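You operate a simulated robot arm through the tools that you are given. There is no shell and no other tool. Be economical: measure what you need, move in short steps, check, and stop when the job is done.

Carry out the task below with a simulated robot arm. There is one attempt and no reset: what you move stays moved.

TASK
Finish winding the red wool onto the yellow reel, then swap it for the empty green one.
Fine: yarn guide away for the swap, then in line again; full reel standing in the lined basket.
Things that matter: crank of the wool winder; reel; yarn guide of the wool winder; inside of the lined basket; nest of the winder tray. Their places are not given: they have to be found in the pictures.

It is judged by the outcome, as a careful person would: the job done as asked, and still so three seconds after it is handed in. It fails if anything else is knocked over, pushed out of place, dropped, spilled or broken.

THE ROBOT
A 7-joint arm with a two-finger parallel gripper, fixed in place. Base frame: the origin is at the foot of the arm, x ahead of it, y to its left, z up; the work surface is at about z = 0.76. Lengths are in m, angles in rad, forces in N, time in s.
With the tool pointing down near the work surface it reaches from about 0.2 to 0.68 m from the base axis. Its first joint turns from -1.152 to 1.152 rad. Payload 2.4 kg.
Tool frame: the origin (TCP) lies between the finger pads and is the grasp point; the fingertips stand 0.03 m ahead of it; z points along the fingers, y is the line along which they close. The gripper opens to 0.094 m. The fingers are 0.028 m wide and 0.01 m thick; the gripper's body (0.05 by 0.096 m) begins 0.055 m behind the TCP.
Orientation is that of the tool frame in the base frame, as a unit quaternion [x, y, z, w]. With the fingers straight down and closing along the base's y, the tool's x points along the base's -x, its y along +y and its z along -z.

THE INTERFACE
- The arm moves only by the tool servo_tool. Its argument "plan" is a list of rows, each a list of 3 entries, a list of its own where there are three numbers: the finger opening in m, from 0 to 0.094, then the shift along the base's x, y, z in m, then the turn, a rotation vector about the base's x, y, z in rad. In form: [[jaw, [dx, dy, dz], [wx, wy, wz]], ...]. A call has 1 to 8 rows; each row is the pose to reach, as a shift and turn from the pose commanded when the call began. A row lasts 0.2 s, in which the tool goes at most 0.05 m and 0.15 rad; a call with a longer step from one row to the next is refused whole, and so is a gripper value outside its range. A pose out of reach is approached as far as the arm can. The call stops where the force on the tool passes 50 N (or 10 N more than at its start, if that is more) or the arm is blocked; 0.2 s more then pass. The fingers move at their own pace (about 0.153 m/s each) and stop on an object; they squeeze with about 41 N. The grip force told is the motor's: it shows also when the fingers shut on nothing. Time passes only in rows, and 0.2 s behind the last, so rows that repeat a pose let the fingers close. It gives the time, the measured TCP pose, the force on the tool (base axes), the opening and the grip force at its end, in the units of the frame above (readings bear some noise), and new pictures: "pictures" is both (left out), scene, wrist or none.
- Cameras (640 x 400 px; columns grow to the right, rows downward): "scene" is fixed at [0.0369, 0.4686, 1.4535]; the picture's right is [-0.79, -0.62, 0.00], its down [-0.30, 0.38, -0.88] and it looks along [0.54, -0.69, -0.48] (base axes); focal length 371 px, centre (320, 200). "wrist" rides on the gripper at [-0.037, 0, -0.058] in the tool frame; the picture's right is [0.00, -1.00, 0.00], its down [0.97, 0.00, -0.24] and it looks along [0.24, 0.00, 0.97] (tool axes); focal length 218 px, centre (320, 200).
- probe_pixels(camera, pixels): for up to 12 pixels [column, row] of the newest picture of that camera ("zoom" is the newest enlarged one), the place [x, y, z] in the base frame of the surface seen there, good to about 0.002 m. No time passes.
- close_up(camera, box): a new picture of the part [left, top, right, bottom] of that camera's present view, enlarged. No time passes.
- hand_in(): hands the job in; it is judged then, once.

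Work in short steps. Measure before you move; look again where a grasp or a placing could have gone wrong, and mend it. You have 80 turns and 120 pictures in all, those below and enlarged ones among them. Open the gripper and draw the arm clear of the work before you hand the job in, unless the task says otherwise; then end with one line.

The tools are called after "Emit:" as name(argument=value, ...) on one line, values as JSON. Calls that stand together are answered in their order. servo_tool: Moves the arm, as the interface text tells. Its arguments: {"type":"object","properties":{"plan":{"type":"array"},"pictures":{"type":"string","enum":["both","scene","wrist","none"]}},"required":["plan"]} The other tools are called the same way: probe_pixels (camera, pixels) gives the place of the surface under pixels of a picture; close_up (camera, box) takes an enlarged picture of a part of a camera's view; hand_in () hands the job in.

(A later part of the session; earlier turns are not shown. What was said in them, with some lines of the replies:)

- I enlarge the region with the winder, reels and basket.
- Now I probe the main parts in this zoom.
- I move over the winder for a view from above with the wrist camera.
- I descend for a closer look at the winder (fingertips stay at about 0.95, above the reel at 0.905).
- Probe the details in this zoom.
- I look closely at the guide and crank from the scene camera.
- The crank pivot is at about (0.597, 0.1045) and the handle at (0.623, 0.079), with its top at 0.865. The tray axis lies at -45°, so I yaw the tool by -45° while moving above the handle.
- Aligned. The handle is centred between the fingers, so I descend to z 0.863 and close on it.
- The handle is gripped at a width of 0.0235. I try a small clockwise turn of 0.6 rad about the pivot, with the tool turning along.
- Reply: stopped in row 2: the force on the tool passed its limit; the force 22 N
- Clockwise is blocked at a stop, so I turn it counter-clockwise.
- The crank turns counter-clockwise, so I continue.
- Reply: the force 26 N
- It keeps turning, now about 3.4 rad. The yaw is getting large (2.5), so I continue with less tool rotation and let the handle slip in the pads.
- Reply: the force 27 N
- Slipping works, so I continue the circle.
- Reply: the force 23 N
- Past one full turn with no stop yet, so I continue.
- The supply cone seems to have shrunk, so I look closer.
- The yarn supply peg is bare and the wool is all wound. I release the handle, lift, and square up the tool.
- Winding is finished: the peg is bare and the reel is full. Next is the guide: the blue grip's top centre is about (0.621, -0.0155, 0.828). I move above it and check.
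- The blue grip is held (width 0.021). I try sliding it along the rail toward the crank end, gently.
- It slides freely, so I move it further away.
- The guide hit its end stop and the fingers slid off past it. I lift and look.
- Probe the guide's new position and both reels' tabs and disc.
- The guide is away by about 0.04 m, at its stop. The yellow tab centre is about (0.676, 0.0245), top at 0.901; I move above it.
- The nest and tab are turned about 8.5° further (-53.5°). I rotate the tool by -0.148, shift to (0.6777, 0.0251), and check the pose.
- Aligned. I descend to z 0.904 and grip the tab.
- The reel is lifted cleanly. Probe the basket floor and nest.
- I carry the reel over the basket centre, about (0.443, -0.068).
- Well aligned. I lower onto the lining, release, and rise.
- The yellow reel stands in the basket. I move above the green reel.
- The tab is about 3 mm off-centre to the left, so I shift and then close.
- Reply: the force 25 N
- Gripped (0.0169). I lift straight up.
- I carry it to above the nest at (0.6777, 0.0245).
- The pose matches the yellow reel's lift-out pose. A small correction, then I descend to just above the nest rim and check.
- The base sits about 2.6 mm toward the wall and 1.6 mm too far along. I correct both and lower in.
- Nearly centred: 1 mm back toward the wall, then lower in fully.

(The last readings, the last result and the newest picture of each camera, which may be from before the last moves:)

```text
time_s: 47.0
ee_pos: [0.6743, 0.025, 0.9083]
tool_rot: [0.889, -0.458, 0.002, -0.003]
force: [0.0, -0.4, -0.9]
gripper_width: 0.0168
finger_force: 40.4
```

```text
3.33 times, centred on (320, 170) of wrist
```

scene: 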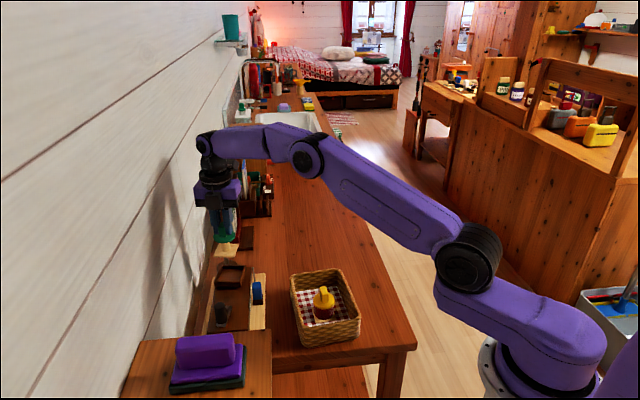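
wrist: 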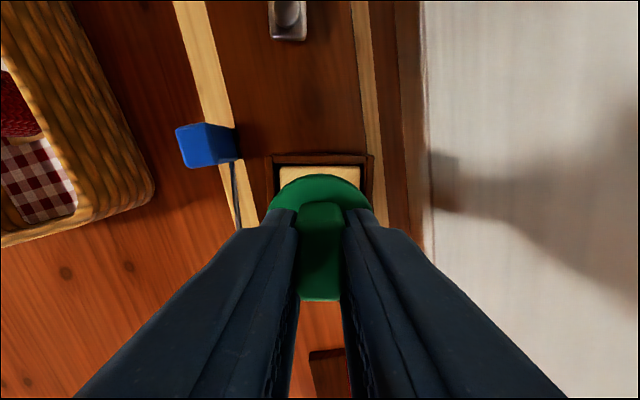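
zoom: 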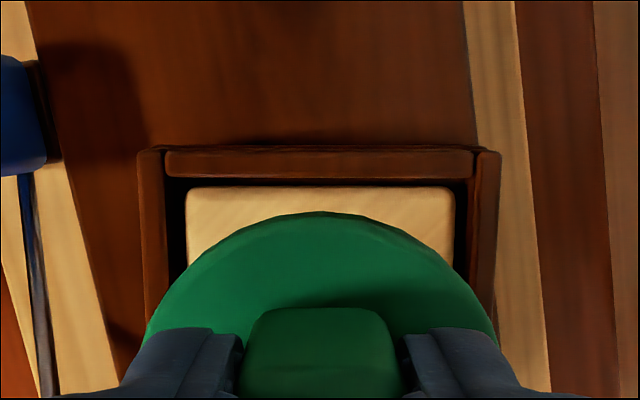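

The base is inside the nest. I lower the last 2–3 mm to contact, release, and rise.

Emit:
servo_tool(plan=[[0.0, [0, 0, -0.0015], [0, 0, 0]], [0.0, [0, 0, -0.003], [0, 0, 0]], [0.04, [0, 0, -0.002], [0, 0, 0]], [0.04, [0, 0, -0.002], [0, 0, 0]], [0.04, [0, 0, 0.02], [0, 0, 0]], [0.04, [0, 0, 0.06], [0, 0, 0]], [0.04, [0, 0, 0.08], [0, 0, 0]]], pictures="wrist")

Emit:
close_up(camera="scene", box=[195, 230, 285, 320])

```text
time_s: 48.6
ee_pos: [0.6743, 0.025, 0.9879]
tool_rot: [0.889, -0.457, 0.001, -0.002]
force: [0.7, -0.4, 0.2]
gripper_width: 0.04
finger_force: 0.1
```

wrist: 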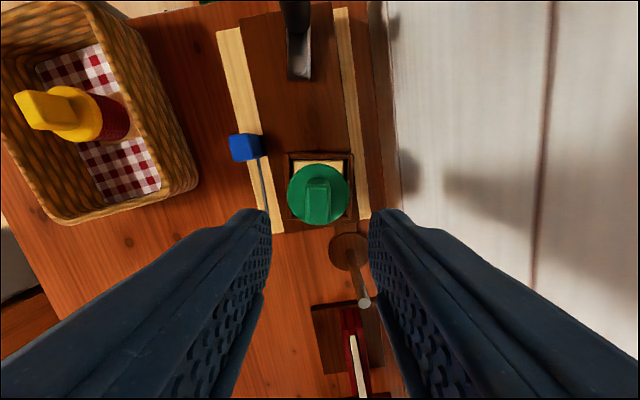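

```text
4.44 times, centred on (240, 275) of scene
```

zoom: 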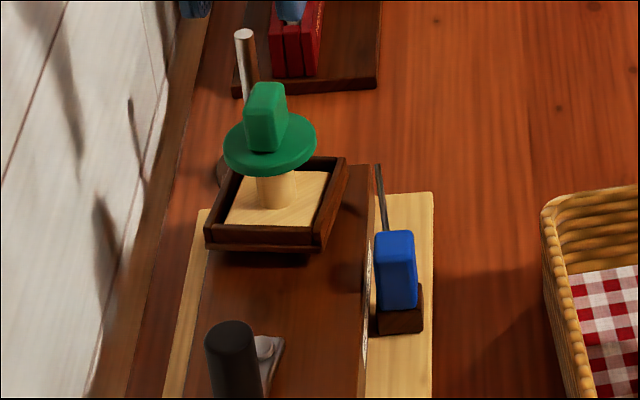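

The green reel is seated. Now I go above the blue guide grip, turning back to -45° alignment.

Emit:
servo_tool(plan=[[0.044, [-0.03, -0.005, 0], [0, 0, 0.06]], [0.044, [-0.06, -0.01, -0.005], [0, 0, 0.12]], [0.044, [-0.08, -0.0137, -0.03], [0, 0, 0.163]], [0.044, [-0.081, -0.0137, -0.06], [0, 0, 0.163]], [0.044, [-0.081, -0.0137, -0.07], [0, 0, 0.163]], [0.044, [-0.081, -0.0137, -0.07], [0, 0, 0.163]]], pictures="wrist")

Emit:
close_up(camera="wrist", box=[260, 140, 380, 260])

Emit:
probe_pixels(camera="zoom", pixels=[[310, 240], [280, 240], [340, 240], [310, 210], [310, 270]])

```text
time_s: 50.0
ee_pos: [0.5955, 0.0121, 0.9188]
tool_rot: [0.924, -0.384, 0.001, -0.003]
force: [0.7, 0.3, -0.3]
gripper_width: 0.044
finger_force: 0.0
```

wrist: 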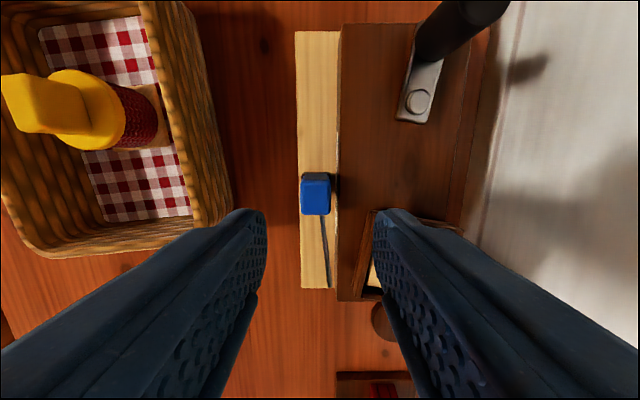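

```text
3.33 times, centred on (320, 200) of wrist
```

zoom: 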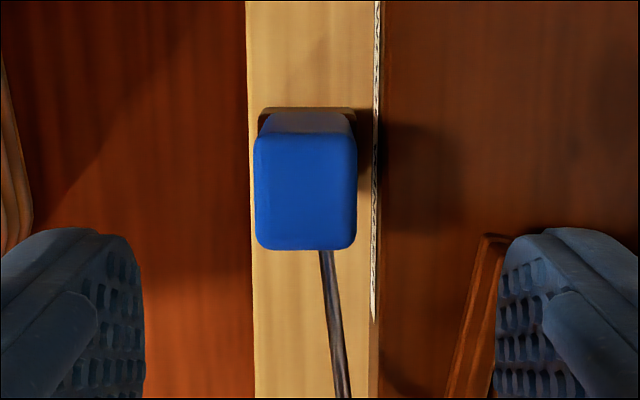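

```text
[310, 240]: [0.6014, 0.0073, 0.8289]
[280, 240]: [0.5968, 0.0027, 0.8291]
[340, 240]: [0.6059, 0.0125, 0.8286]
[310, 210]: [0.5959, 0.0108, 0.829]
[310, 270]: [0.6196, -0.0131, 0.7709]
```

I grip the guide and slide it back by 0.038 m to its original spot.

Emit:
servo_tool(plan=[[0.044, [-0.0014, -0.0014, -0.035], [0, 0, 0]], [0.044, [-0.0014, -0.0014, -0.062], [0, 0, 0]], [0.044, [-0.0014, -0.0014, -0.073], [0, 0, 0]], [0.0, [-0.0014, -0.0014, -0.073], [0, 0, 0]], [0.0, [-0.0014, -0.0014, -0.073], [0, 0, 0]]], pictures="wrist")

```text
time_s: 51.2
ee_pos: [0.5921, 0.0105, 0.8459]
tool_rot: [0.923, -0.384, 0.002, -0.003]
force: [2.1, 2.6, -2.8]
gripper_width: 0.0213
finger_force: 44.4
```

wrist: 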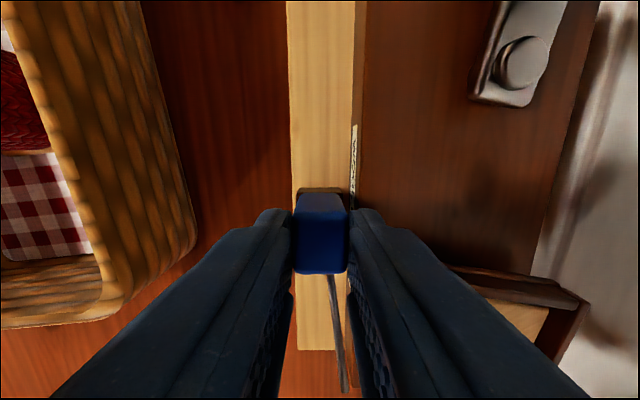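

Emit:
servo_tool(plan=[[0.0, [0.006, -0.006, 0], [0, 0, 0]], [0.0, [0.013, -0.013, 0], [0, 0, 0]], [0.0, [0.02, -0.02, 0], [0, 0, 0]], [0.0, [0.025, -0.025, 0], [0, 0, 0]], [0.0, [0.027, -0.027, 0], [0, 0, 0]], [0.0, [0.027, -0.027, 0], [0, 0, 0]]], pictures="wrist")

```text
time_s: 52.6
ee_pos: [0.6194, -0.0161, 0.8466]
tool_rot: [0.924, -0.382, 0.002, -0.005]
force: [12.8, 13.3, -7.5]
gripper_width: 0.0214
finger_force: 45.5
```

wrist: 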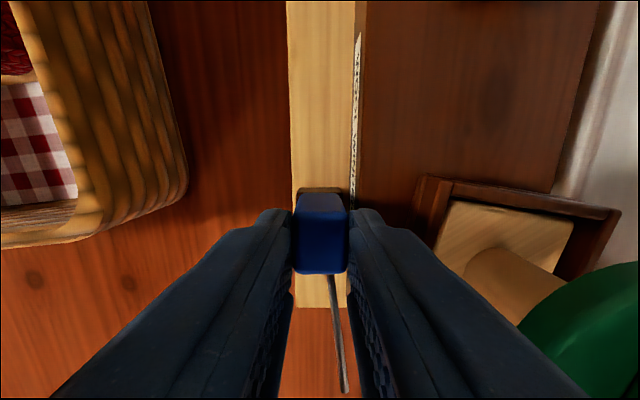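

It is about 1 mm short of the original, so I nudge it, then release and lift.

Emit:
servo_tool(plan=[[0.0, [0.0005, -0.0011, 0], [0, 0, 0]], [0.0, [0.0005, -0.0011, 0], [0, 0, 0]], [0.044, [0.0, -0.0015, 0], [0, 0, 0]], [0.044, [0.0, -0.0015, 0], [0, 0, 0]], [0.044, [0.0, -0.0015, 0.03], [0, 0, 0]], [0.044, [0.0, -0.0015, 0.068], [0, 0, 0]], [0.044, [0.0, -0.0015, 0.068], [0, 0, 0]]], pictures="wrist")

Emit:
close_up(camera="scene", box=[200, 235, 280, 335])

Emit:
probe_pixels(camera="zoom", pixels=[[389, 152], [389, 185], [393, 228], [376, 95], [382, 145]])

```text
time_s: 54.2
ee_pos: [0.6185, -0.0208, 0.9139]
tool_rot: [0.924, -0.384, 0.001, -0.002]
force: [-0.6, -0.4, 0.3]
gripper_width: 0.0439
finger_force: 0.0
```

wrist: 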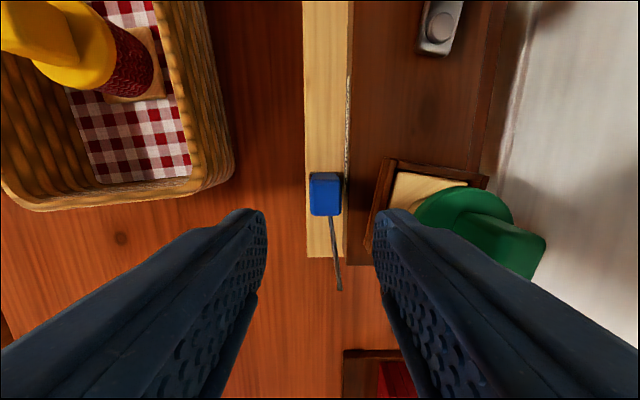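

```text
4.00 times, centred on (240, 285) of scene
```

zoom: 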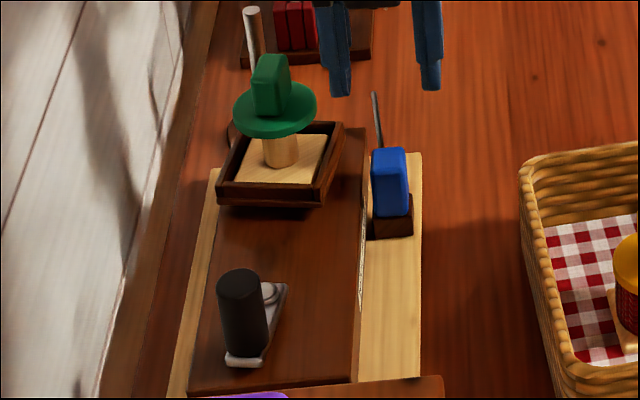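

```text
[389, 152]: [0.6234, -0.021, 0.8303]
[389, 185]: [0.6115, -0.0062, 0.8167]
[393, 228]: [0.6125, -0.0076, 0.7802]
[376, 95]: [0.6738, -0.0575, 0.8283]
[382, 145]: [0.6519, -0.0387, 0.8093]
```

The guide is back exactly at its original probed place. The nest holds the green reel flat, and the yellow reel stands in the basket. I draw the arm clear.

Emit:
servo_tool(plan=[[0.06, [0, 0, 0.045], [0, 0, 0]], [0.06, [0, 0, 0.09], [0, 0, 0]], [0.06, [-0.03, -0.01, 0.12], [0, 0, 0]], [0.06, [-0.07, -0.02, 0.14], [0, 0, 0]], [0.06, [-0.115, -0.03, 0.15], [0, 0, 0]], [0.06, [-0.16, -0.04, 0.16], [0, 0, 0]], [0.06, [-0.2, -0.05, 0.17], [0, 0, 0]], [0.06, [-0.2, -0.05, 0.17], [0, 0, 0]]])

Emit:
close_up(camera="scene", box=[190, 220, 370, 350])

```text
time_s: 56.0
ee_pos: [0.418, -0.0668, 1.0815]
tool_rot: [0.923, -0.384, 0.001, -0.003]
force: [0.2, -0.6, -0.1]
gripper_width: 0.0599
finger_force: 0.0
```

scene: 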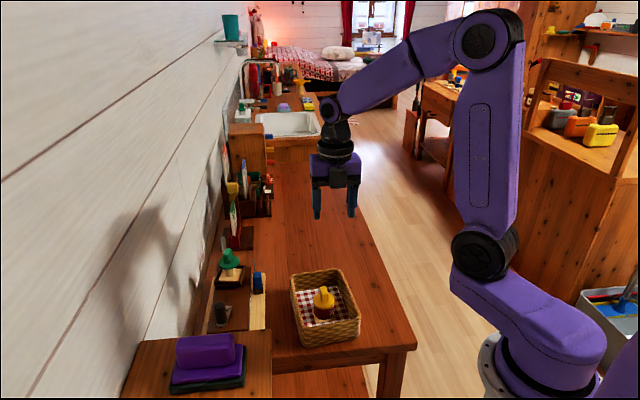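
wrist: 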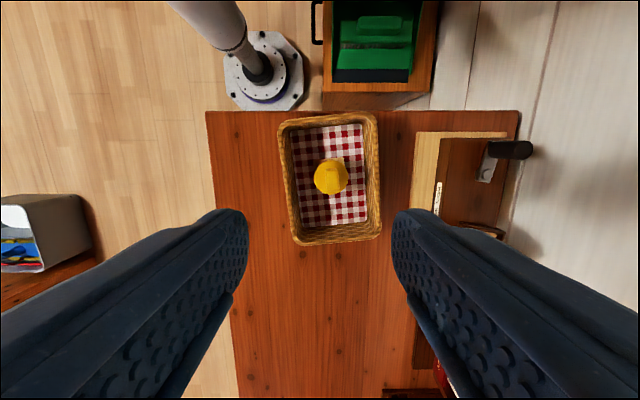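

```text
3.08 times, centred on (280, 285) of scene
```

zoom: 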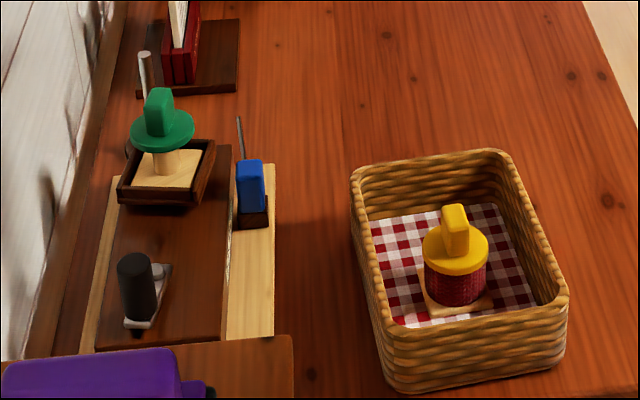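

Everything is in place and the arm is clear, so I hand the job in.

Emit:
hand_in()

```text
The job is handed in.
```

I wound the red wool onto the yellow reel until the supply peg was bare, and stood the full reel in the lined basket; the empty green reel now sits in the nest, the yarn guide is back in line after being slid away for the swap, and the job is handed in.
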